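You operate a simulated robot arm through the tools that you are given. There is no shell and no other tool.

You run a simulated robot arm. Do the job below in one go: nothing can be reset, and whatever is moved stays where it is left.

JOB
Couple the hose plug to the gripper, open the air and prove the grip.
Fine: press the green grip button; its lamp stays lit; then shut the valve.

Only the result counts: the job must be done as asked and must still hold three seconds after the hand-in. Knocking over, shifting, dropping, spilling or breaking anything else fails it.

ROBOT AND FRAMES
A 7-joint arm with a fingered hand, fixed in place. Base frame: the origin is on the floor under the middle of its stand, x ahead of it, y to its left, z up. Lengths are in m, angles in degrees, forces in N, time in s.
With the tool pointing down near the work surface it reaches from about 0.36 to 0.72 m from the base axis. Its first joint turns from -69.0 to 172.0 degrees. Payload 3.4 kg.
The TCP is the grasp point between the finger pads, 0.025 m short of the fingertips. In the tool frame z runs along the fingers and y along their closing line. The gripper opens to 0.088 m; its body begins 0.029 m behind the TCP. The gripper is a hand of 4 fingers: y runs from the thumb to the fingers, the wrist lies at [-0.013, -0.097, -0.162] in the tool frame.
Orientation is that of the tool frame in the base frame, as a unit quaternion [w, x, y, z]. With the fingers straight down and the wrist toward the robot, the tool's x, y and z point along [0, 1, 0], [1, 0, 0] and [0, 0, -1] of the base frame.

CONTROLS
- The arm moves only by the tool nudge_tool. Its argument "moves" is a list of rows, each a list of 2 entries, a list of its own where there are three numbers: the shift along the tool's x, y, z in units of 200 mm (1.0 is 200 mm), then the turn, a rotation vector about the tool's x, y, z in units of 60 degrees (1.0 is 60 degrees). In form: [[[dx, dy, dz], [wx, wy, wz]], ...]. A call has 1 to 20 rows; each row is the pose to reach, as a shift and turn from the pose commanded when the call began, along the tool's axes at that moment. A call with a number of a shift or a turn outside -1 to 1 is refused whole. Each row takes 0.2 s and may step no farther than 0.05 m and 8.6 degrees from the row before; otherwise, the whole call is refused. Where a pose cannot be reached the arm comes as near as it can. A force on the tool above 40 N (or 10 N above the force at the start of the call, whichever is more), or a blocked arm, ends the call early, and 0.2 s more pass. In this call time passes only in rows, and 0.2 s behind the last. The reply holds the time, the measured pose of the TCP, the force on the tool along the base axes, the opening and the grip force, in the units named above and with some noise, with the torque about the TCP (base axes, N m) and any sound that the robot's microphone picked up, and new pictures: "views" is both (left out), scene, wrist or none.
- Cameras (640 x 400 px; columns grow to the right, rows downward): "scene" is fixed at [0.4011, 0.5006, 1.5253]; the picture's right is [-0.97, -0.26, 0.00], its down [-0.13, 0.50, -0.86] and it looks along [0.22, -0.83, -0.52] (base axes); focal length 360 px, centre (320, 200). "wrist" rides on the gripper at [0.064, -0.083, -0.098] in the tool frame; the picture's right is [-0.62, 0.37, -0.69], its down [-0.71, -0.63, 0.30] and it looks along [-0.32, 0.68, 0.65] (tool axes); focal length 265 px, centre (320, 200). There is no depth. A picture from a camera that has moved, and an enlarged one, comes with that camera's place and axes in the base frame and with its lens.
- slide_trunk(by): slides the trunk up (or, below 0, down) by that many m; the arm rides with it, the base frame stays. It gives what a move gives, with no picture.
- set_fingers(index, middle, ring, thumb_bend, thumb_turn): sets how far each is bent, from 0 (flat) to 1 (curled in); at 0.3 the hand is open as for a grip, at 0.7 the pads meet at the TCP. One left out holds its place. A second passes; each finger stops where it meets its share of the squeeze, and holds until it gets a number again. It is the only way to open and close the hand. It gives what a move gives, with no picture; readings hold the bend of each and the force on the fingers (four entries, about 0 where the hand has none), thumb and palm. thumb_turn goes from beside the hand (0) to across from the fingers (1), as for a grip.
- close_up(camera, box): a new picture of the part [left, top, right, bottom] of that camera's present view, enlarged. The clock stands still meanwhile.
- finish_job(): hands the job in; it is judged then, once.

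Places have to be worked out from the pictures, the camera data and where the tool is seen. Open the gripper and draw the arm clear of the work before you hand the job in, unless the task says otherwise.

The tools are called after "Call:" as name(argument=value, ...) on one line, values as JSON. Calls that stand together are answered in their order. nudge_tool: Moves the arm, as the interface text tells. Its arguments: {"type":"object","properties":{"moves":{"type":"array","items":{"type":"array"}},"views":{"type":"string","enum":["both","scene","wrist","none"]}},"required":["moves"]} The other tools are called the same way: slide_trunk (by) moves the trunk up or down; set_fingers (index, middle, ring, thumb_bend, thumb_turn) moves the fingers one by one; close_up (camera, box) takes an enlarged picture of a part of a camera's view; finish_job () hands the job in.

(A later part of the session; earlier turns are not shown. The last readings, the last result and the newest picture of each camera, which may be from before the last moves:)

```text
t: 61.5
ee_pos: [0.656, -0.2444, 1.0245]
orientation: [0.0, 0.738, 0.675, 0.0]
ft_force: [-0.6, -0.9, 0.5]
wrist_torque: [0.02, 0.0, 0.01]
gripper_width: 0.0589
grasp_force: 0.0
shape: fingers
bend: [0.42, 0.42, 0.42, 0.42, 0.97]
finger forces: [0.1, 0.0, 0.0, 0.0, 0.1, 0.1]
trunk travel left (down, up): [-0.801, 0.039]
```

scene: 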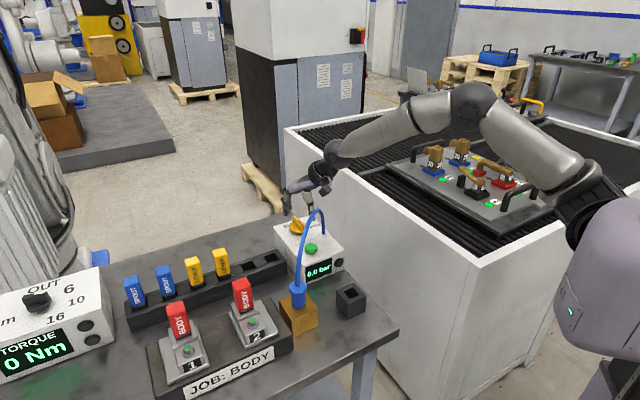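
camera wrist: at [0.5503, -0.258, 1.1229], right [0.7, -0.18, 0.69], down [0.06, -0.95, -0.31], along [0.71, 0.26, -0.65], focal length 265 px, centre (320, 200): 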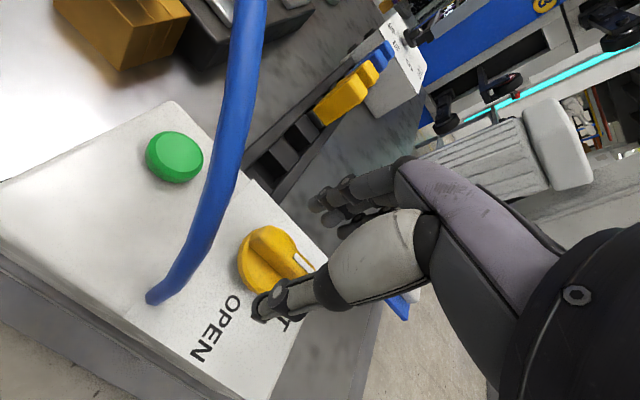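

The first 50° is reached exactly. I'll test the remaining 45°.

Call:
nudge_tool(moves=[[[0, 0, 0], [0, 0, 0.125]], [[0, 0, 0], [0, 0, 0.25]], [[0, 0, 0], [0, 0, 0.375]], [[0, 0, 0], [0, 0, 0.5]], [[0, 0, 0], [0, 0, 0.625]], [[0, 0, 0], [0, 0, 0.75]], [[0, 0, 0], [0, 0, 0.75]]], views="both")

Call:
close_up(camera="scene", box=[260, 170, 360, 270])

```text
t: 63.1
ee_pos: [0.6556, -0.2429, 1.0264]
orientation: [0.0, 0.94, 0.343, 0.001]
ft_force: [0.0, 0.3, -0.6]
wrist_torque: [0.01, 0.01, -0.02]
gripper_width: 0.0589
grasp_force: 0.2
shape: fingers
bend: [0.42, 0.42, 0.42, 0.42, 0.97]
finger forces: [0.0, 0.0, 0.1, 0.1, 0.1, 0.0]
trunk travel left (down, up): [-0.801, 0.039]
camera wrist: at [0.651, -0.1389, 1.1241], right [-0.24, -0.68, 0.69], down [-0.95, 0.02, -0.31], along [0.19, -0.73, -0.65], focal length 265 px, centre (320, 200)
```

scene: 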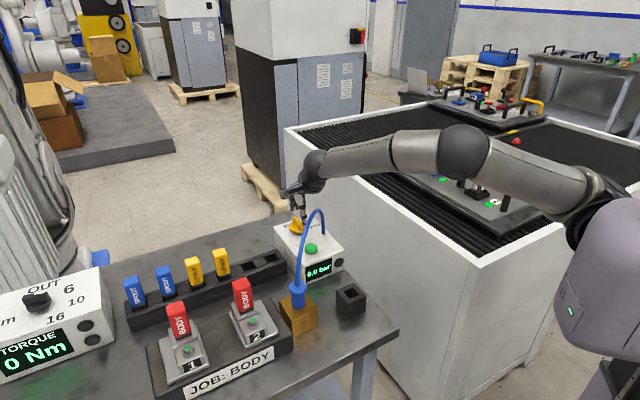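
wrist: 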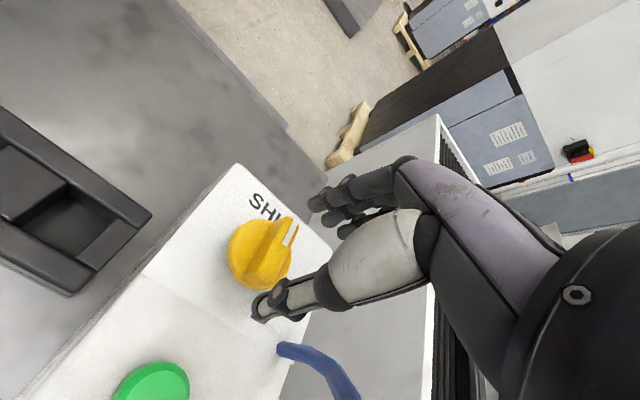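

```text
4.00 times, centred on (310, 220) of scene
camera zoom: at [0.4011, 0.5006, 1.5253], right [-0.97, -0.26, 0.0], down [-0.13, 0.5, -0.86], along [0.22, -0.83, -0.52], focal length 1442 px, centre (360, 120)
```

zoom: 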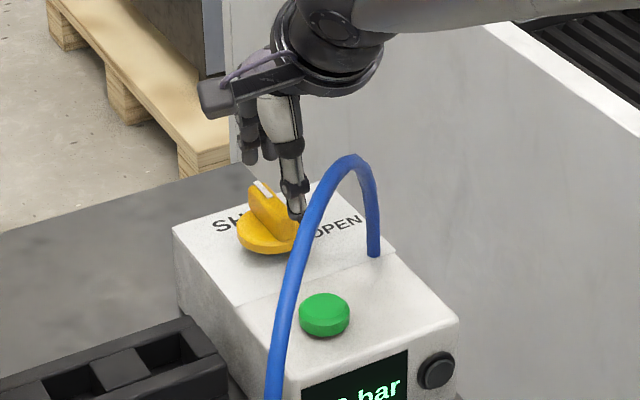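

The full 90° turn is reachable and nothing touched the hose. A third view confirms the knob centre at about (0.659, -0.244). I'll rotate back to the +45° grip yaw.

Call:
nudge_tool(moves=[[[0, 0, 0], [0, 0, -0.132]], [[0, 0, 0], [0, 0, -0.264]], [[0, 0, 0], [0, 0, -0.396]], [[0, 0, 0], [0, 0, -0.528]], [[0, 0, 0], [0, 0, -0.66]], [[0, 0, 0], [0, 0, -0.792]], [[0, 0, 0], [0, 0, -0.792]]], views="none")

Call:
nudge_tool(moves=[[[0, 0, 0], [0, 0, -0.132]], [[0, 0, 0], [0, 0, -0.264]], [[0, 0, 0], [0, 0, -0.396]], [[0, 0, 0], [0, 0, -0.528]], [[0, 0, 0], [0, 0, -0.66]], [[0, 0, 0], [0, 0, -0.792]], [[0, 0, 0], [0, 0, -0.792]]], views="none")

```text
t: 64.7
ee_pos: [0.6563, -0.2424, 1.0245]
orientation: [0.001, 0.72, 0.694, 0.0]
ft_force: [0.0, 0.1, 0.2]
wrist_torque: [-0.02, -0.03, 0.01]
gripper_width: 0.059
grasp_force: 0.1
shape: fingers
bend: [0.42, 0.42, 0.42, 0.42, 0.97]
finger forces: [0.0, 0.1, 0.0, 0.1, 0.0, 0.0]
trunk travel left (down, up): [-0.801, 0.039]
```

```text
t: 66.3
ee_pos: [0.6564, -0.2434, 1.0244]
orientation: [0.001, 0.38, 0.925, 0.001]
ft_force: [-0.3, 0.3, 0.3]
wrist_torque: [0.02, 0.01, 0.0]
gripper_width: 0.0586
grasp_force: 0.0
shape: fingers
bend: [0.42, 0.42, 0.42, 0.42, 0.97]
finger forces: [0.1, 0.0, 0.0, 0.0, 0.0, 0.1]
trunk travel left (down, up): [-0.801, 0.039]
```

Back at yaw 45° over the knob. I'll descend toward the bar so the fingertips straddle it just above the disc.

Call:
nudge_tool(moves=[[[-0.01, 0.005, 0.04], [0, 0, 0]], [[-0.01, 0.005, 0.08], [0, 0, 0]], [[-0.01, 0.005, 0.12], [0, 0, 0]], [[-0.01, 0.005, 0.15], [0, 0, 0]], [[-0.01, 0.005, 0.15], [0, 0, 0]]], views="both")

Call:
close_up(camera="wrist", box=[200, 170, 400, 330])

Call:
close_up(camera="scene", box=[270, 180, 350, 260])

```text
t: 67.5
ee_pos: [0.6593, -0.2432, 0.9951]
orientation: [0.001, 0.381, 0.925, 0.001]
ft_force: [-0.4, -0.1, 0.0]
wrist_torque: [-0.03, 0.0, 0.03]
gripper_width: 0.0592
grasp_force: 0.2
shape: fingers
bend: [0.42, 0.42, 0.42, 0.42, 0.97]
finger forces: [0.0, 0.0, 0.0, 0.1, 0.1, 0.0]
trunk travel left (down, up): [-0.801, 0.039]
camera wrist: at [0.5535, -0.2582, 1.0934], right [0.7, -0.18, 0.69], down [0.06, -0.95, -0.3], along [0.71, 0.26, -0.65], focal length 265 px, centre (320, 200)
```

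scene: 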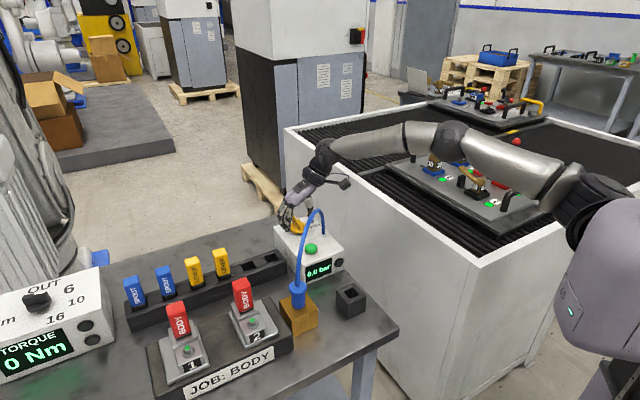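
wrist: 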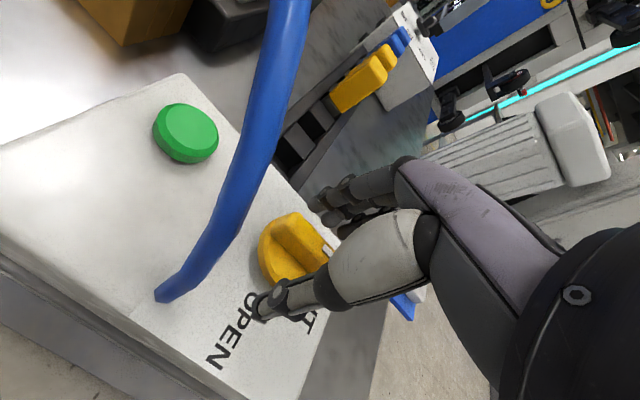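

```text
2.50 times, centred on (300, 250) of wrist
camera zoom: at [0.5535, -0.2582, 1.0934], right [0.7, -0.18, 0.69], down [0.06, -0.95, -0.3], along [0.71, 0.26, -0.65], focal length 664 px, centre (370, 75)
```

zoom: 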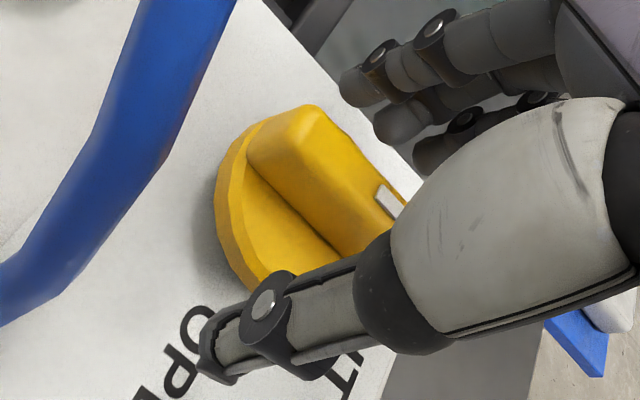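

```text
5.00 times, centred on (310, 220) of scene
camera zoom: at [0.4011, 0.5006, 1.5253], right [-0.97, -0.26, 0.0], down [-0.13, 0.5, -0.86], along [0.22, -0.83, -0.52], focal length 1802 px, centre (370, 100)
```

zoom: 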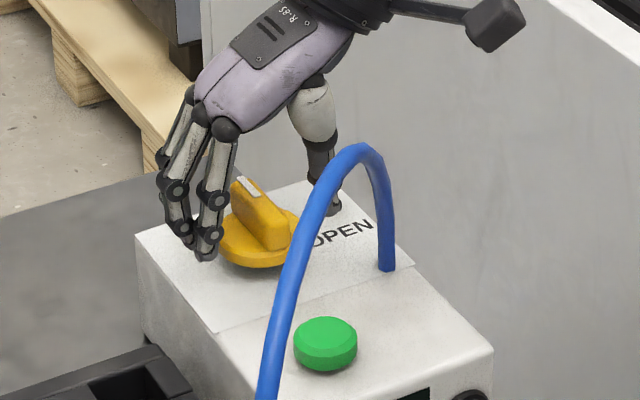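

The bar is aligned with the TCP. I'll go 3 mm lower and close gently on it.

Call:
nudge_tool(moves=[[[0, 0, 0.015], [0, 0, 0]], [[0, 0, 0.015], [0, 0, 0]]], views="none")

Call:
set_fingers(index=0.6, middle=0.6, ring=0.6, thumb_bend=0.6)

Call:
close_up(camera="wrist", box=[200, 170, 400, 330])

Call:
close_up(camera="scene", box=[270, 180, 350, 260])

```text
t: 68.1
ee_pos: [0.659, -0.2429, 0.9921]
orientation: [0.0, 0.381, 0.924, 0.001]
ft_force: [0.2, 1.4, -0.2]
wrist_torque: [-0.01, 0.0, 0.0]
gripper_width: 0.0585
grasp_force: 0.0
shape: fingers
bend: [0.42, 0.42, 0.42, 0.42, 0.97]
finger forces: [0.0, 0.1, 0.0, 0.0, 0.0, 0.0]
trunk travel left (down, up): [-0.801, 0.039]
```

```text
t: 69.1
ee_pos: [0.6585, -0.2418, 0.9914]
orientation: [0.0, 0.381, 0.925, 0.0]
ft_force: [5.7, 4.4, 1.7]
wrist_torque: [0.14, -0.17, 0.01]
gripper_width: 0.0378
grasp_force: 7.1
shape: fingers
bend: [0.52, 0.54, 0.59, 0.53, 0.97]
finger forces: [5.4, 5.8, 0.3, 0.0, 4.8, 0.0]
trunk travel left (down, up): [-0.801, 0.039]
```

```text
2.50 times, centred on (300, 250) of wrist
camera zoom: at [0.5546, -0.2565, 1.0905], right [0.7, -0.18, 0.69], down [0.06, -0.95, -0.3], along [0.71, 0.26, -0.65], focal length 664 px, centre (370, 75)
```

zoom: 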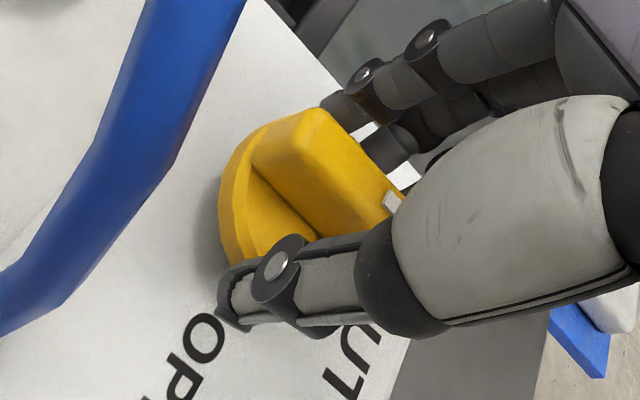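

```text
5.00 times, centred on (310, 220) of scene
camera zoom: at [0.4011, 0.5006, 1.5253], right [-0.97, -0.26, 0.0], down [-0.13, 0.5, -0.86], along [0.22, -0.83, -0.52], focal length 1802 px, centre (370, 100)
```

zoom: 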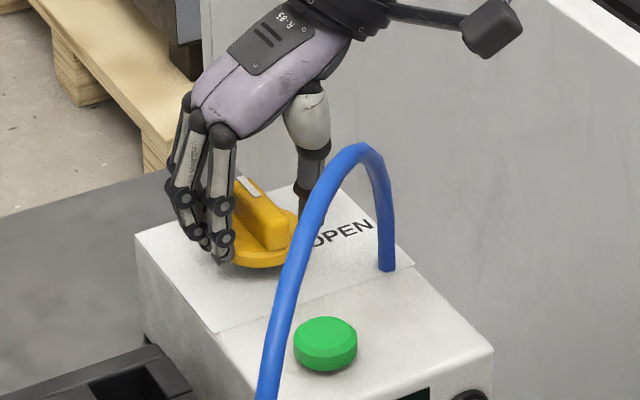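

The fingertips met the disc rim rather than the bar (38 mm gap), so I'm slightly too low. I'll open, rise 8 mm and close on the bar.

Call:
set_fingers(index=0.42, middle=0.42, ring=0.42, thumb_bend=0.42)

Call:
nudge_tool(moves=[[[0, 0, -0.02], [0, 0, 0]], [[0, 0, -0.04], [0, 0, 0]], [[0, 0, -0.04], [0, 0, 0]]], views="none")

Call:
set_fingers(index=0.6, middle=0.6, ring=0.6, thumb_bend=0.6)

Call:
close_up(camera="wrist", box=[200, 170, 400, 330])

Call:
close_up(camera="scene", box=[270, 180, 350, 260])

```text
t: 70.1
ee_pos: [0.6592, -0.2432, 0.9915]
orientation: [0.0, 0.381, 0.924, 0.001]
ft_force: [-0.4, -0.8, 0.2]
wrist_torque: [-0.01, -0.01, -0.03]
gripper_width: 0.0587
grasp_force: 0.1
shape: fingers
bend: [0.42, 0.42, 0.42, 0.42, 0.97]
finger forces: [0.0, 0.0, 0.1, 0.0, 0.1, 0.0]
trunk travel left (down, up): [-0.801, 0.039]
```

```text
t: 70.9
ee_pos: [0.659, -0.242, 1.0007]
orientation: [0.001, 0.38, 0.925, 0.001]
ft_force: [0.0, 0.1, -0.4]
wrist_torque: [0.0, 0.03, -0.02]
gripper_width: 0.0587
grasp_force: 0.0
shape: fingers
bend: [0.42, 0.42, 0.42, 0.42, 0.97]
finger forces: [0.1, 0.0, 0.0, 0.1, 0.0, 0.0]
trunk travel left (down, up): [-0.801, 0.039]
```

```text
t: 71.9
ee_pos: [0.6584, -0.2446, 1.0]
orientation: [0.001, 0.381, 0.924, 0.001]
ft_force: [0.0, 0.2, 0.7]
wrist_torque: [0.05, -0.01, -0.01]
gripper_width: 0.0202
grasp_force: 0.0
shape: fingers
bend: [0.6, 0.6, 0.6, 0.6, 0.97]
finger forces: [0.0, 0.0, 0.0, 0.0, 0.1, 0.0]
trunk travel left (down, up): [-0.801, 0.039]
```

```text
2.50 times, centred on (300, 250) of wrist
camera zoom: at [0.5536, -0.2581, 1.0985], right [0.7, -0.18, 0.69], down [0.06, -0.95, -0.31], along [0.71, 0.26, -0.65], focal length 664 px, centre (370, 75)
```

zoom: 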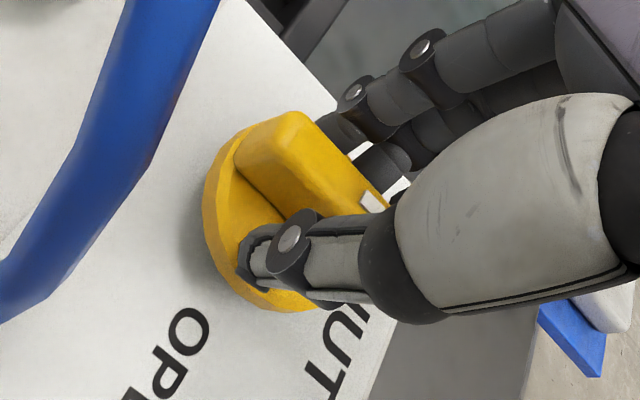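

```text
5.00 times, centred on (310, 220) of scene
camera zoom: at [0.4011, 0.5006, 1.5253], right [-0.97, -0.26, 0.0], down [-0.13, 0.5, -0.86], along [0.22, -0.83, -0.52], focal length 1802 px, centre (370, 100)
```

zoom: 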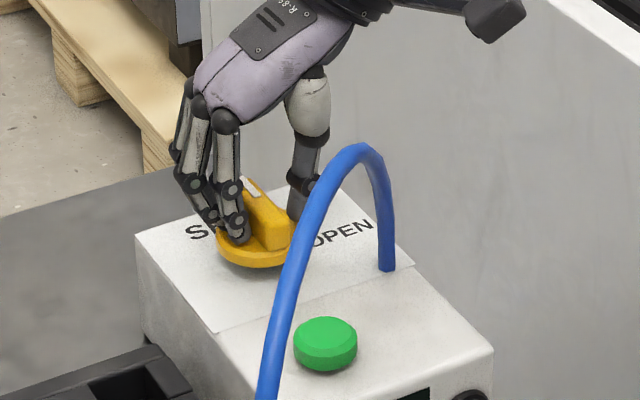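

The fingers are now above the disc on both sides of the bar. I'll close onto the bar.

Call:
set_fingers(index=0.74, middle=0.74, ring=0.74, thumb_bend=0.78)

Call:
close_up(camera="wrist", box=[200, 170, 400, 330])

Call:
close_up(camera="scene", box=[270, 180, 350, 260])

```text
t: 72.9
ee_pos: [0.6611, -0.2422, 0.9979]
orientation: [0.0, 0.381, 0.924, 0.0]
ft_force: [9.7, 3.9, -3.9]
wrist_torque: [0.08, -0.11, 0.05]
gripper_width: 0.0064
grasp_force: 15.3
shape: fingers
bend: [0.72, 0.72, 0.72, 0.71, 0.96]
finger forces: [10.8, 5.8, 3.1, 0.0, 9.9, 0.0]
trunk travel left (down, up): [-0.801, 0.039]
```

```text
2.50 times, centred on (300, 250) of wrist
camera zoom: at [0.5565, -0.2574, 1.097], right [0.7, -0.18, 0.69], down [0.06, -0.95, -0.3], along [0.71, 0.26, -0.65], focal length 664 px, centre (370, 75)
```

zoom: 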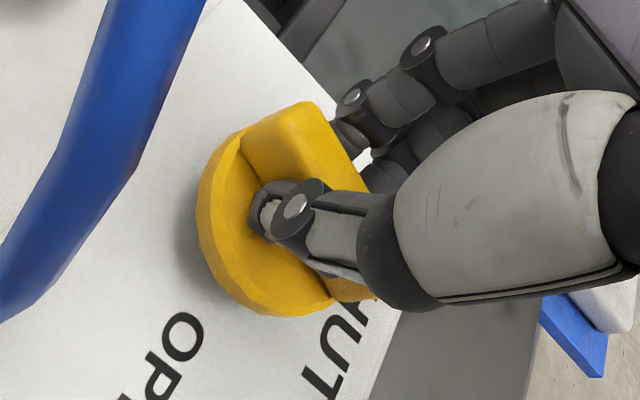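

```text
5.00 times, centred on (310, 220) of scene
camera zoom: at [0.4011, 0.5006, 1.5253], right [-0.97, -0.26, 0.0], down [-0.13, 0.5, -0.86], along [0.22, -0.83, -0.52], focal length 1802 px, centre (370, 100)
```

zoom: 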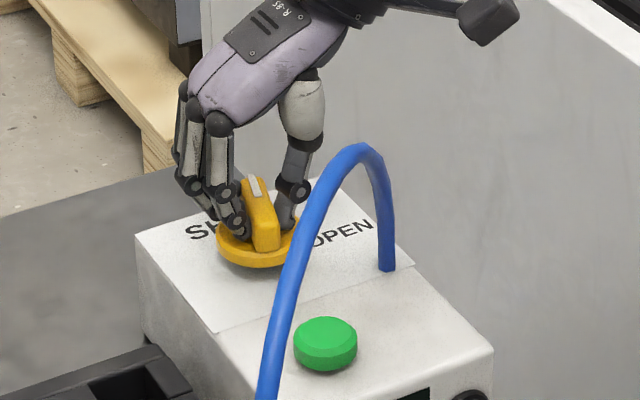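

The bar is gripped, and the squeeze has already turned it a little in the OPEN direction. I'll rotate the hand 50° clockwise about the knob axis.

Call:
nudge_tool(moves=[[[0, 0, 0], [0, 0, 0.12]], [[0, 0, 0], [0, 0, 0.24]], [[0, 0, 0], [0, 0, 0.36]], [[0, 0, 0], [0, 0, 0.48]], [[0, 0, 0], [0, 0, 0.6]], [[0, 0, 0], [0, 0, 0.72]], [[0, 0, 0], [0, 0, 0.833]], [[0, 0, 0], [0, 0, 0.833]]], views="both")

Call:
close_up(camera="scene", box=[270, 180, 370, 280])

Call:
close_up(camera="wrist", box=[180, 150, 400, 330])

```text
t: 74.7
ee_pos: [0.6609, -0.2442, 0.9969]
orientation: [-0.001, 0.737, 0.676, 0.001]
ft_force: [13.2, -0.8, 0.0]
wrist_torque: [0.02, -0.25, 0.05]
gripper_width: 0.0063
grasp_force: 15.6
shape: fingers
bend: [0.72, 0.72, 0.73, 0.71, 0.95]
finger forces: [12.1, 6.5, 3.2, 0.0, 9.3, 0.0]
trunk travel left (down, up): [-0.801, 0.039]
camera wrist: at [0.5825, -0.1738, 1.0966], right [0.31, -0.65, 0.69], down [-0.69, -0.66, -0.3], along [0.65, -0.38, -0.65], focal length 265 px, centre (320, 200)
```

scene: 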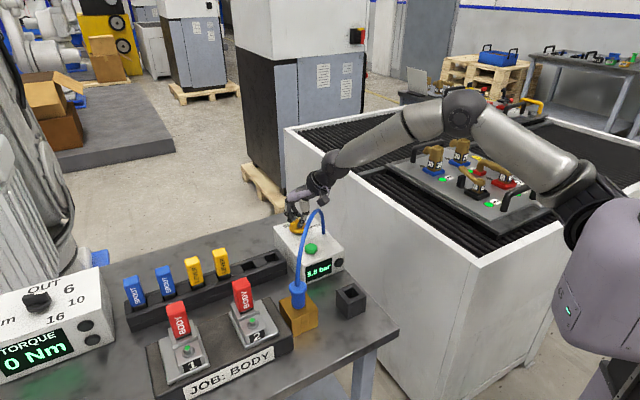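
wrist: 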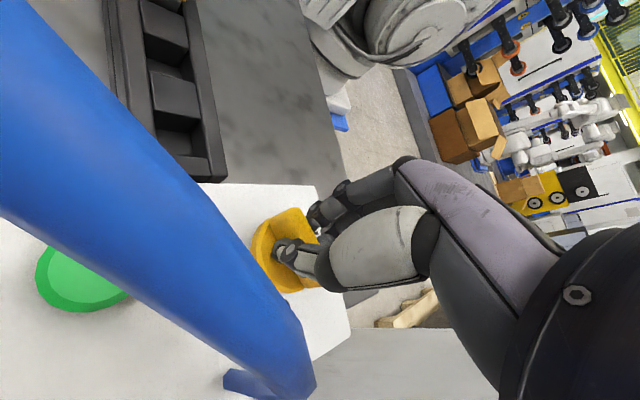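

```text
4.00 times, centred on (320, 230) of scene
camera zoom: at [0.4011, 0.5006, 1.5253], right [-0.97, -0.26, 0.0], down [-0.13, 0.5, -0.86], along [0.22, -0.83, -0.52], focal length 1442 px, centre (320, 80)
```

zoom: 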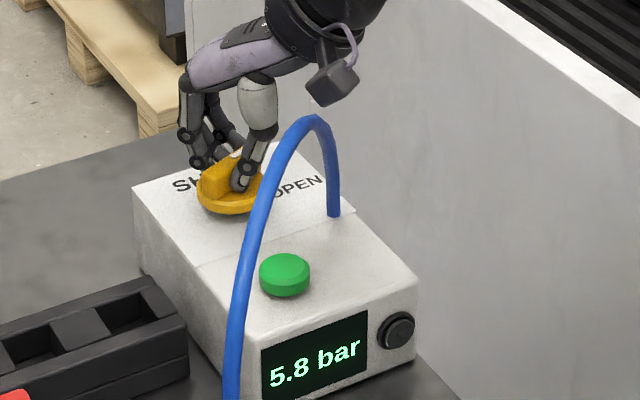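

```text
2.22 times, centred on (290, 240) of wrist
camera zoom: at [0.5825, -0.1738, 1.0966], right [0.31, -0.65, 0.69], down [-0.69, -0.66, -0.3], along [0.65, -0.38, -0.65], focal length 590 px, centre (387, 111)
```

zoom: 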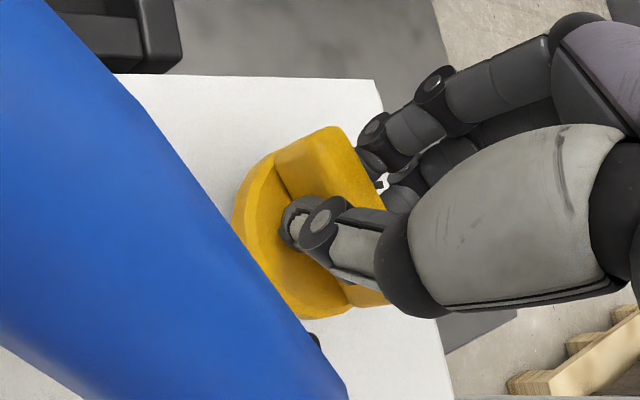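

The display reads 5.8 bar, so the coupling is holding and the valve is opening. I'll keep turning to bring the pointer fully to OPEN.

Call:
nudge_tool(moves=[[[0, 0, 0], [0, 0, 0.12]], [[0, 0, 0], [0, 0, 0.24]], [[0, 0, 0], [0, 0, 0.36]], [[0, 0, 0], [0, 0, 0.48]], [[0, 0, 0], [0, 0, 0.48]]], views="both")

Call:
close_up(camera="scene", box=[270, 180, 370, 280])

Call:
close_up(camera="wrist", box=[180, 150, 400, 330])

```text
t: 75.9
ee_pos: [0.6609, -0.2435, 0.9988]
orientation: [-0.001, 0.882, 0.472, 0.0]
ft_force: [13.7, -1.3, 3.0]
wrist_torque: [0.01, -0.25, 0.22]
gripper_width: 0.006
grasp_force: 16.7
shape: fingers
bend: [0.72, 0.65, 0.73, 0.71, 0.95]
finger forces: [8.2, 7.1, 6.8, 0.0, 11.6, 0.0]
trunk travel left (down, up): [-0.801, 0.039]
camera wrist: at [0.6264, -0.1452, 1.0967], right [-0.04, -0.72, 0.69], down [-0.92, -0.25, -0.3], along [0.39, -0.65, -0.65], focal length 265 px, centre (320, 200)
```

scene: 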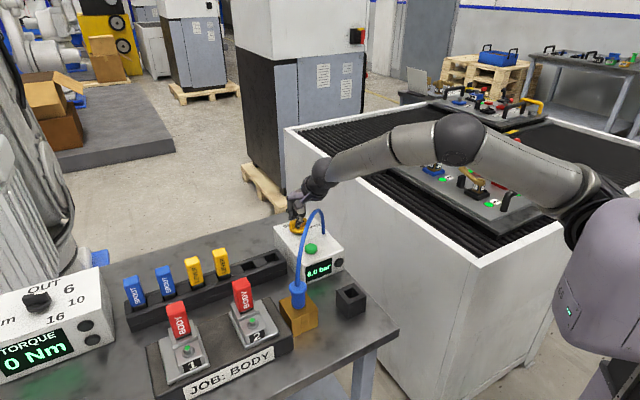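
wrist: 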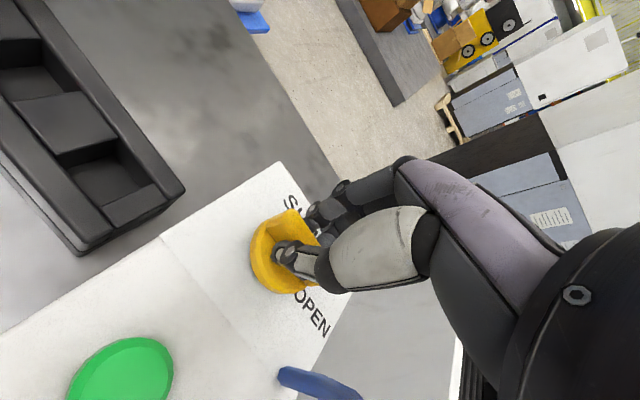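

```text
4.00 times, centred on (320, 230) of scene
camera zoom: at [0.4011, 0.5006, 1.5253], right [-0.97, -0.26, 0.0], down [-0.13, 0.5, -0.86], along [0.22, -0.83, -0.52], focal length 1442 px, centre (320, 80)
```

zoom: 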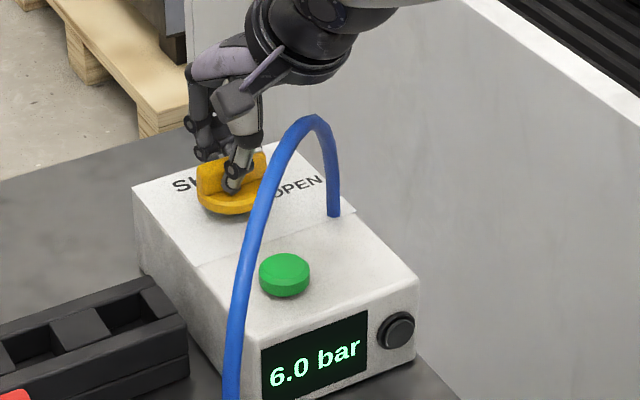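

```text
2.22 times, centred on (290, 240) of wrist
camera zoom: at [0.6264, -0.1452, 1.0967], right [-0.04, -0.72, 0.69], down [-0.92, -0.25, -0.3], along [0.39, -0.65, -0.65], focal length 590 px, centre (387, 111)
```

zoom: 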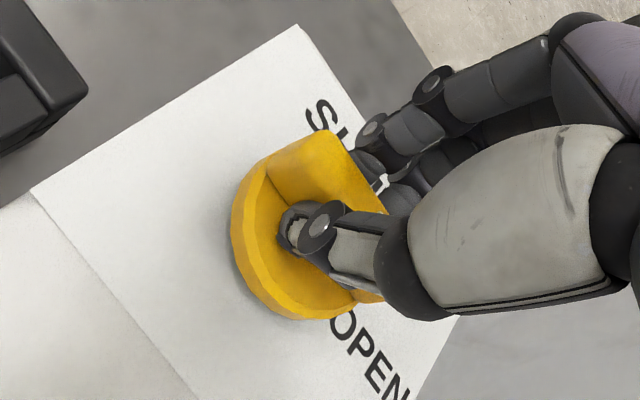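

6.0 bar, the bar points at OPEN, and the rising torque suggests it's on its stop. I'll release the knob and lift clear.

Call:
set_fingers(index=0.45, middle=0.45, ring=0.45, thumb_bend=0.45)

Call:
nudge_tool(moves=[[[0, 0, -0.1], [0, 0, 0]], [[0, 0, -0.2], [0, 0, 0]], [[0, 0, -0.3], [0, 0, 0]], [[0, 0, -0.3], [0, 0, 0]]], views="both")

Call:
close_up(camera="scene", box=[270, 180, 370, 290])

Call:
close_up(camera="wrist", box=[80, 180, 340, 400])

```text
t: 76.9
ee_pos: [0.6583, -0.2443, 0.999]
orientation: [0.0, 0.881, 0.473, 0.001]
ft_force: [-0.1, -0.5, -0.2]
wrist_torque: [-0.01, 0.03, 0.01]
gripper_width: 0.0522
grasp_force: 0.1
shape: fingers
bend: [0.45, 0.45, 0.45, 0.45, 0.97]
finger forces: [0.1, 0.0, 0.0, 0.0, 0.0, 0.1]
trunk travel left (down, up): [-0.801, 0.039]
```

```text
t: 77.9
ee_pos: [0.6582, -0.2449, 1.059]
orientation: [0.0, 0.881, 0.472, 0.0]
ft_force: [0.2, -0.1, 0.0]
wrist_torque: [-0.01, -0.01, 0.01]
gripper_width: 0.0523
grasp_force: 0.1
shape: fingers
bend: [0.45, 0.45, 0.45, 0.45, 0.97]
finger forces: [0.0, 0.0, 0.1, 0.0, 0.0, 0.0]
trunk travel left (down, up): [-0.801, 0.039]
camera wrist: at [0.6235, -0.1458, 1.1576], right [-0.04, -0.72, 0.69], down [-0.92, -0.25, -0.3], along [0.39, -0.65, -0.65], focal length 265 px, centre (320, 200)
```

scene: 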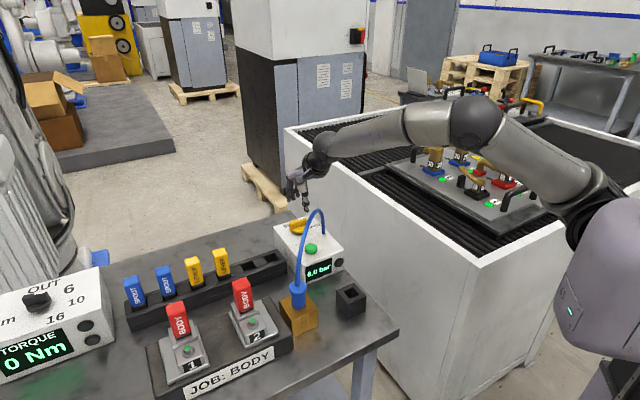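
wrist: 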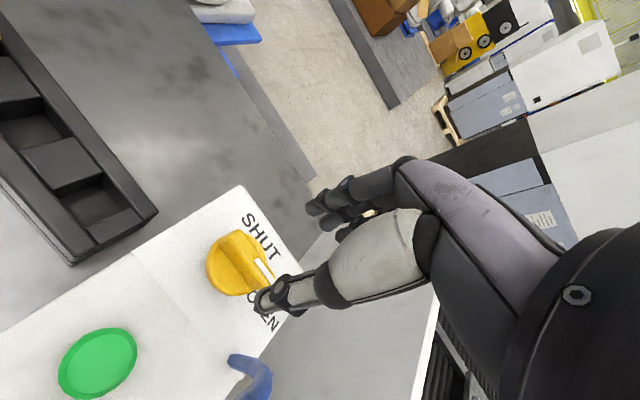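

```text
3.64 times, centred on (320, 235) of scene
camera zoom: at [0.4011, 0.5006, 1.5253], right [-0.97, -0.26, 0.0], down [-0.13, 0.5, -0.86], along [0.22, -0.83, -0.52], focal length 1311 px, centre (320, 73)
```

zoom: 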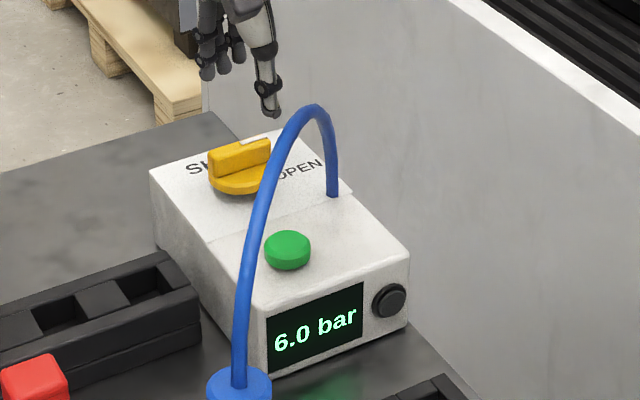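

```text
1.82 times, centred on (210, 290) of wrist
camera zoom: at [0.6235, -0.1458, 1.1576], right [-0.04, -0.72, 0.69], down [-0.92, -0.25, -0.3], along [0.39, -0.65, -0.65], focal length 483 px, centre (520, 36)
```

zoom: 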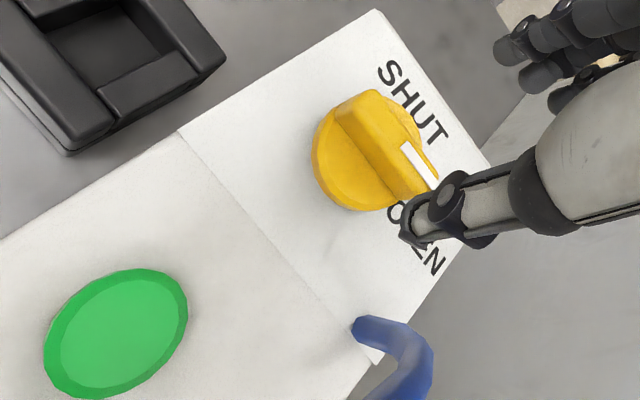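

The valve stays at OPEN (pointer about -131°) and the display holds 6.0 bar. Next is the green button at about (0.602, -0.174, 0.963). The hose arches right above it at about 1.07, so I'll come in from the robot's side under the arch with tilted fingers. First up and back, clear of the hose.

Call:
nudge_tool(moves=[[[0, 0, -0.2], [0, 0, 0]], [[0, 0, -0.4], [0, 0, 0]], [[0, 0, -0.6], [0, 0, 0]], [[0, 0, -0.65], [0, 0, 0]], [[0, 0, -0.65], [0, 0, 0]]], views="none")

Call:
nudge_tool(moves=[[[0, -0.19, 0], [0, 0, 0]], [[0, -0.38, 0], [0, 0, 0]], [[0, -0.57, 0], [0, 0, 0]], [[0, -0.76, 0], [0, 0, 0]], [[0, -0.949, 0], [0, 0, 0]], [[0, -0.949, 0], [0, 0, 0]]], views="scene")

```text
t: 79.1
ee_pos: [0.6578, -0.2428, 1.1886]
orientation: [-0.001, 0.882, 0.472, 0.001]
ft_force: [0.2, -0.3, 0.2]
wrist_torque: [-0.01, -0.02, 0.0]
gripper_width: 0.0523
grasp_force: 0.0
shape: fingers
bend: [0.45, 0.45, 0.45, 0.45, 0.97]
finger forces: [0.0, 0.1, 0.0, 0.0, 0.0, 0.0]
trunk travel left (down, up): [-0.801, 0.039]
```

```text
t: 80.5
ee_pos: [0.5108, -0.1423, 1.1861]
orientation: [-0.007, 0.882, 0.472, 0.005]
ft_force: [-0.6, 0.2, 0.0]
wrist_torque: [0.0, -0.03, -0.01]
gripper_width: 0.0518
grasp_force: 0.0
shape: fingers
bend: [0.45, 0.45, 0.45, 0.45, 0.97]
finger forces: [0.0, 0.0, 0.0, 0.0, 0.0, 0.0]
out of reach, approached as far as the arm can: row 5, 6
trunk travel left (down, up): [-0.801, 0.039]
```

scene: 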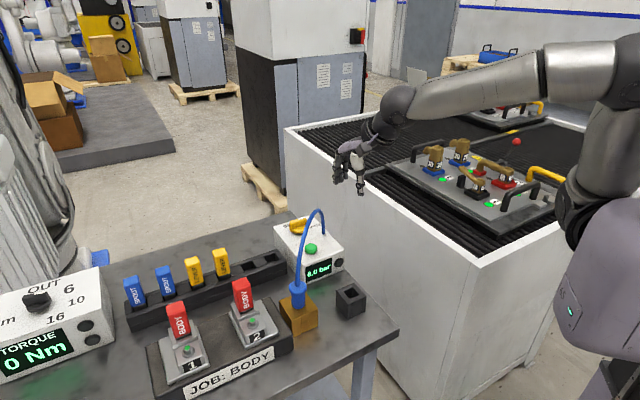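

Now at (0.511, -0.142, 1.186), clear of the hose. I'll yaw the hand back toward +70° in two calls.

Call:
nudge_tool(moves=[[[0, 0, 0], [0, 0, -0.124]], [[0, 0, 0], [0, 0, -0.248]], [[0, 0, 0], [0, 0, -0.372]], [[0, 0, 0], [0, 0, -0.496]], [[0, 0, 0], [0, 0, -0.62]], [[0, 0, 0], [0, 0, -0.744]], [[0, 0, 0], [0, 0, -0.867]], [[0, 0, 0], [0, 0, -0.867]]], views="none")

Call:
nudge_tool(moves=[[[0, 0, 0], [0, 0, -0.124]], [[0, 0, 0], [0, 0, -0.248]], [[0, 0, 0], [0, 0, -0.372]], [[0, 0, 0], [0, 0, -0.496]], [[0, 0, 0], [0, 0, -0.62]], [[0, 0, 0], [0, 0, -0.744]], [[0, 0, 0], [0, 0, -0.867]], [[0, 0, 0], [0, 0, -0.867]]], views="scene")

```text
t: 82.3
ee_pos: [0.5115, -0.1397, 1.1864]
orientation: [0.0, 0.584, 0.812, 0.0]
ft_force: [-0.4, 0.3, -0.2]
wrist_torque: [-0.01, 0.02, 0.04]
gripper_width: 0.0523
grasp_force: 0.0
shape: fingers
bend: [0.45, 0.45, 0.45, 0.45, 0.97]
finger forces: [0.0, 0.1, 0.0, 0.0, 0.0, 0.1]
trunk travel left (down, up): [-0.801, 0.039]
```

```text
t: 84.1
ee_pos: [0.5115, -0.1404, 1.1873]
orientation: [0.002, 0.169, 0.986, 0.001]
ft_force: [0.5, 0.3, -0.2]
wrist_torque: [0.02, 0.01, 0.03]
gripper_width: 0.0521
grasp_force: 0.1
shape: fingers
bend: [0.45, 0.45, 0.45, 0.45, 0.97]
finger forces: [0.0, 0.1, 0.0, 0.0, 0.0, 0.1]
trunk travel left (down, up): [-0.801, 0.039]
```

scene: 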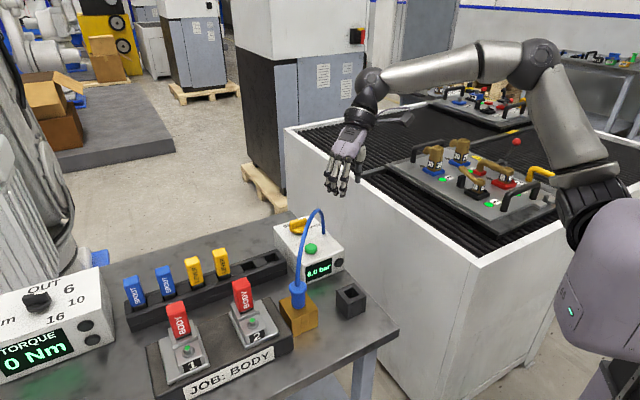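

Yaw is 70° now. I'll tilt the fingers forward by 45° and close them into a pointed beak for pressing.

Call:
nudge_tool(moves=[[[0, 0, 0], [0, -0.125, 0]], [[0, 0, 0], [0, -0.25, 0]], [[0, 0, 0], [0, -0.375, 0]], [[0, 0, 0], [0, -0.5, 0]], [[0, 0, 0], [0, -0.625, 0]], [[0, 0, 0], [0, -0.75, 0]], [[0, 0, 0], [0, -0.75, 0]]], views="none")

Call:
set_fingers(index=0.72, middle=0.72, ring=0.72, thumb_bend=0.72)

Call:
nudge_tool(moves=[[[0, 0, 0], [0, 0, 0]]], views="both")

```text
t: 85.7
ee_pos: [0.5121, -0.1394, 1.186]
orientation: [0.378, 0.156, 0.91, -0.063]
ft_force: [0.2, -0.6, 0.1]
wrist_torque: [-0.01, 0.0, 0.03]
gripper_width: 0.0519
grasp_force: 0.0
shape: fingers
bend: [0.45, 0.45, 0.45, 0.45, 0.97]
finger forces: [0.0, 0.0, 0.1, 0.0, 0.0, 0.0]
trunk travel left (down, up): [-0.801, 0.039]
```

```text
t: 86.7
ee_pos: [0.5126, -0.1402, 1.1872]
orientation: [0.376, 0.158, 0.911, -0.064]
ft_force: [-0.1, 0.4, 0.5]
wrist_torque: [0.0, 0.04, 0.0]
gripper_width: 0.0
grasp_force: 0.1
shape: fingers
bend: [0.72, 0.72, 0.72, 0.71, 0.97]
finger forces: [0.0, 0.0, 0.0, 0.0, 0.1, 0.1]
trunk travel left (down, up): [-0.801, 0.039]
```

```text
t: 87.1
ee_pos: [0.5116, -0.141, 1.1865]
orientation: [0.378, 0.157, 0.91, -0.065]
ft_force: [0.1, -0.4, -0.2]
wrist_torque: [0.0, 0.0, -0.03]
gripper_width: 0.0001
grasp_force: 0.0
shape: fingers
bend: [0.72, 0.72, 0.72, 0.71, 0.97]
finger forces: [0.0, 0.1, 0.0, 0.0, 0.0, 0.0]
trunk travel left (down, up): [-0.801, 0.039]
camera wrist: at [0.3749, -0.1806, 1.2107], right [0.07, 0.36, 0.93], down [0.47, -0.84, 0.29], along [0.88, 0.41, -0.23], focal length 265 px, centre (320, 200)
```

scene: 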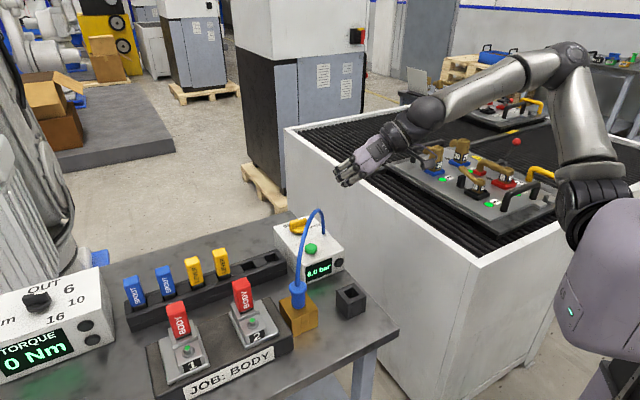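
wrist: 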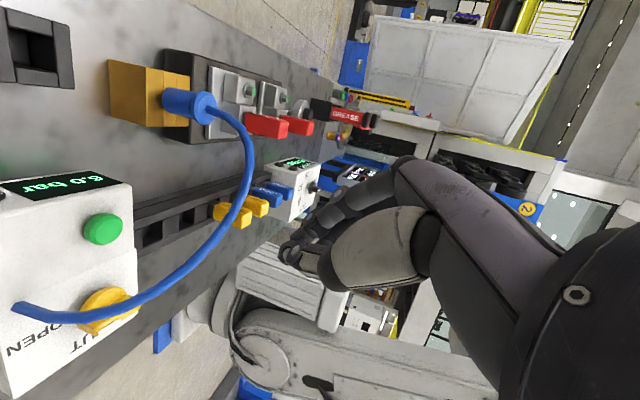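

The fingers form a closed beak pointing forward and down at 45°. I'll lower with the trunk to the level of the hose arch's underside, staying on the robot's side of the hose.

Call:
slide_trunk(by=-0.14)

Call:
nudge_tool(moves=[[[0, 0, 0], [0, 0, 0]]], views="both")

Call:
close_up(camera="scene", box=[270, 180, 400, 290])

Call:
close_up(camera="wrist", box=[40, 120, 360, 330])

```text
t: 88.7
ee_pos: [0.5124, -0.1394, 1.0465]
orientation: [0.377, 0.158, 0.911, -0.063]
ft_force: [0.7, -0.5, 0.8]
wrist_torque: [0.0, 0.03, -0.03]
gripper_width: 0.0002
grasp_force: 0.0
shape: fingers
bend: [0.72, 0.72, 0.72, 0.71, 0.97]
finger forces: [0.1, 0.0, 0.0, 0.1, 0.1, 0.0]
trunk travel left (down, up): [-0.661, 0.179]
```

```text
t: 89.1
ee_pos: [0.5115, -0.1398, 1.0469]
orientation: [0.377, 0.158, 0.91, -0.064]
ft_force: [0.0, -0.2, -0.1]
wrist_torque: [-0.01, 0.02, 0.03]
gripper_width: 0.0
grasp_force: 0.1
shape: fingers
bend: [0.72, 0.72, 0.72, 0.71, 0.97]
finger forces: [0.0, 0.1, 0.1, 0.0, 0.0, 0.0]
trunk travel left (down, up): [-0.661, 0.179]
camera wrist: at [0.3749, -0.1806, 1.0707], right [0.07, 0.36, 0.93], down [0.47, -0.84, 0.29], along [0.88, 0.41, -0.23], focal length 265 px, centre (320, 200)
```

scene: 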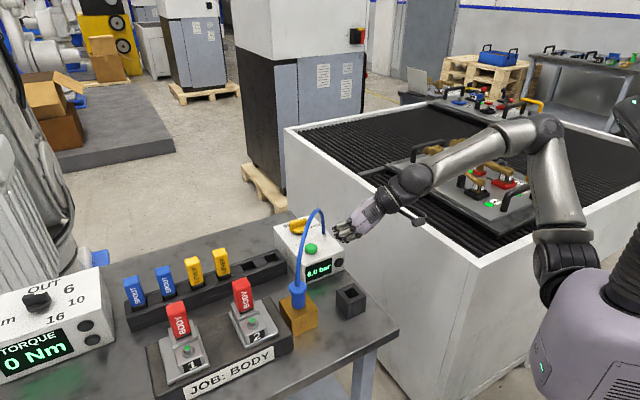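
wrist: 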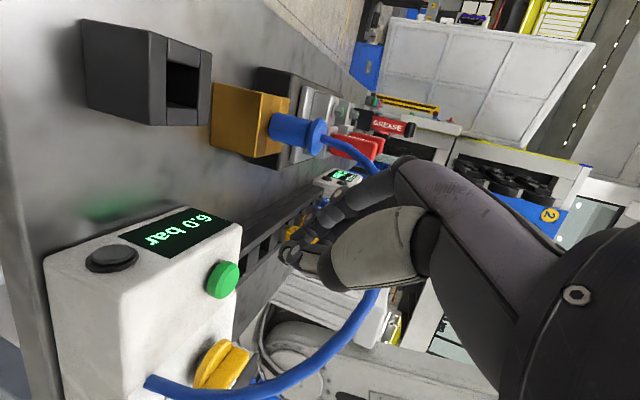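

```text
3.64 times, centred on (335, 235) of scene
camera zoom: at [0.4011, 0.5006, 1.5253], right [-0.97, -0.26, 0.0], down [-0.13, 0.5, -0.86], along [0.22, -0.83, -0.52], focal length 1311 px, centre (266, 73)
```

zoom: 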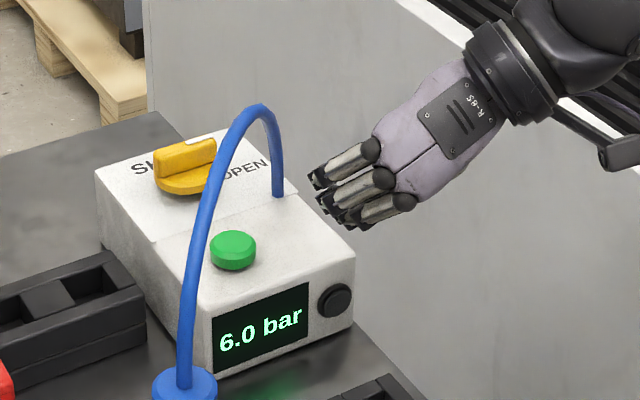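

```text
1.90 times, centred on (200, 225) of wrist
camera zoom: at [0.3749, -0.1806, 1.0707], right [0.07, 0.36, 0.93], down [0.47, -0.84, 0.29], along [0.88, 0.41, -0.23], focal length 506 px, centre (549, 152)
```

zoom: 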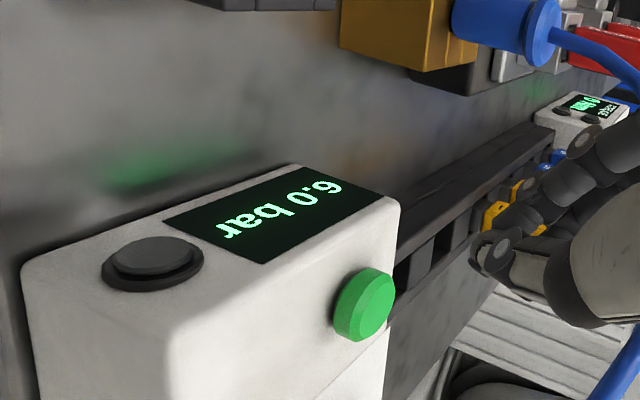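

This view puts the button top at (0.602, -0.173, 0.963), and the black round lamp on the front is unlit. I'll move down and forward under the hose arch to hover just above the button.

Call:
nudge_tool(moves=[[[0.03, 0, 0.136], [0, 0, 0]], [[0.059, 0.0006, 0.2717], [0, 0, 0]], [[-0.005, -0.001, 0.338], [0, 0, 0]], [[-0.07, -0.003, 0.405], [0, 0, 0]], [[-0.1335, -0.005, 0.472], [0, 0, 0]], [[-0.1335, -0.005, 0.472], [0, 0, 0]]], views="both")

Call:
close_up(camera="scene", box=[280, 200, 370, 290])

Call:
close_up(camera="wrist", box=[140, 130, 400, 340])

```text
t: 90.5
ee_pos: [0.593, -0.1679, 0.9997]
orientation: [0.378, 0.158, 0.91, -0.064]
ft_force: [-0.1, 0.2, 0.8]
wrist_torque: [0.0, 0.01, -0.01]
gripper_width: 0.0001
grasp_force: 0.1
shape: fingers
bend: [0.72, 0.72, 0.72, 0.71, 0.97]
finger forces: [0.0, 0.0, 0.0, 0.0, 0.0, 0.0]
trunk travel left (down, up): [-0.661, 0.179]
camera wrist: at [0.4545, -0.2093, 1.0235], right [0.07, 0.36, 0.93], down [0.47, -0.84, 0.29], along [0.88, 0.41, -0.23], focal length 265 px, centre (320, 200)
```

scene: 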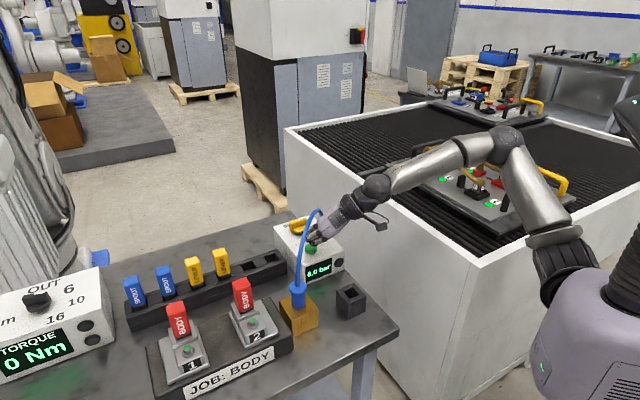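
wrist: 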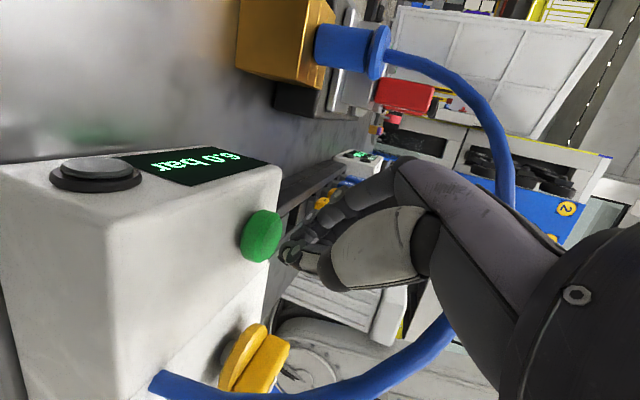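

```text
4.44 times, centred on (325, 245) of scene
camera zoom: at [0.4011, 0.5006, 1.5253], right [-0.97, -0.26, 0.0], down [-0.13, 0.5, -0.86], along [0.22, -0.83, -0.52], focal length 1602 px, centre (298, 0)
```

zoom: 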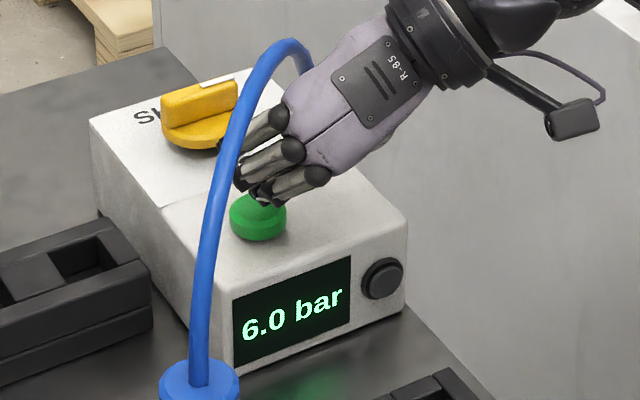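

```text
1.90 times, centred on (270, 235) of wrist
camera zoom: at [0.4545, -0.2093, 1.0235], right [0.07, 0.36, 0.93], down [0.47, -0.84, 0.29], along [0.88, 0.41, -0.23], focal length 506 px, centre (415, 133)
```

zoom: 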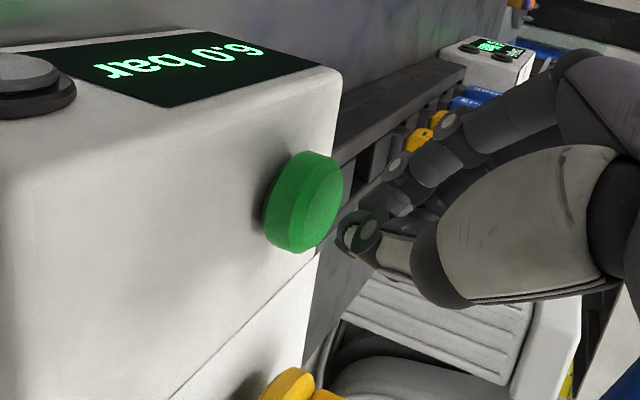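

The fingertips hover right over the button. I'll press down with small trunk steps and watch the force, sound and lamp.

Call:
slide_trunk(by=-0.008)

Call:
slide_trunk(by=-0.004)

Call:
close_up(camera="scene", box=[280, 200, 370, 290])

Call:
close_up(camera="wrist", box=[40, 130, 360, 340])

```text
t: 91.1
ee_pos: [0.5918, -0.1687, 0.991]
orientation: [0.377, 0.158, 0.911, -0.064]
ft_force: [-0.7, -0.1, 0.2]
wrist_torque: [0.0, 0.03, 0.01]
gripper_width: 0.0
grasp_force: 0.0
shape: fingers
bend: [0.72, 0.72, 0.72, 0.71, 0.97]
finger forces: [0.0, 0.0, 0.1, 0.0, 0.0, 0.1]
trunk travel left (down, up): [-0.653, 0.187]
```

```text
t: 91.6
ee_pos: [0.5905, -0.1686, 0.9867]
orientation: [0.378, 0.157, 0.91, -0.065]
ft_force: [-0.8, -0.2, 1.4]
wrist_torque: [-0.01, -0.02, -0.07]
gripper_width: 0.0
grasp_force: 1.1
shape: fingers
bend: [0.72, 0.72, 0.72, 0.71, 0.98]
finger forces: [0.1, 0.0, 0.1, 0.0, 2.9, 0.0]
trunk travel left (down, up): [-0.649, 0.191]
```

```text
4.44 times, centred on (325, 245) of scene
camera zoom: at [0.4011, 0.5006, 1.5253], right [-0.97, -0.26, 0.0], down [-0.13, 0.5, -0.86], along [0.22, -0.83, -0.52], focal length 1602 px, centre (298, 0)
```

zoom: 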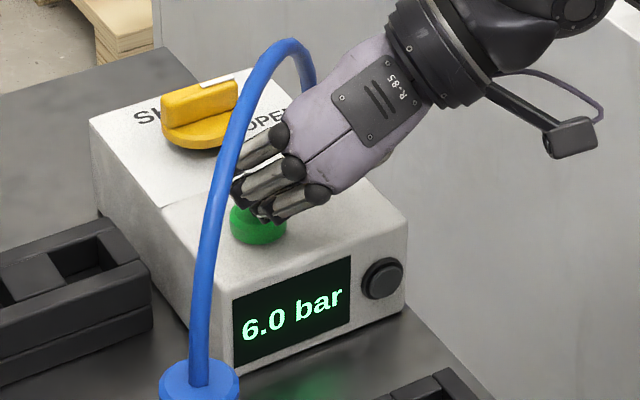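

```text
1.90 times, centred on (200, 235) of wrist
camera zoom: at [0.4544, -0.2093, 1.0117], right [0.07, 0.36, 0.93], down [0.47, -0.84, 0.29], along [0.88, 0.41, -0.23], focal length 506 px, centre (549, 133)
```

zoom: 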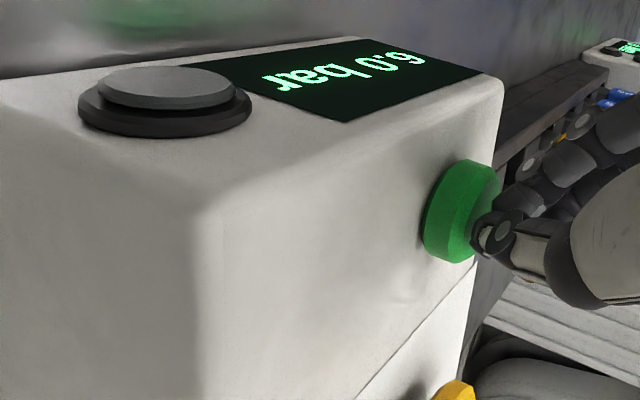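

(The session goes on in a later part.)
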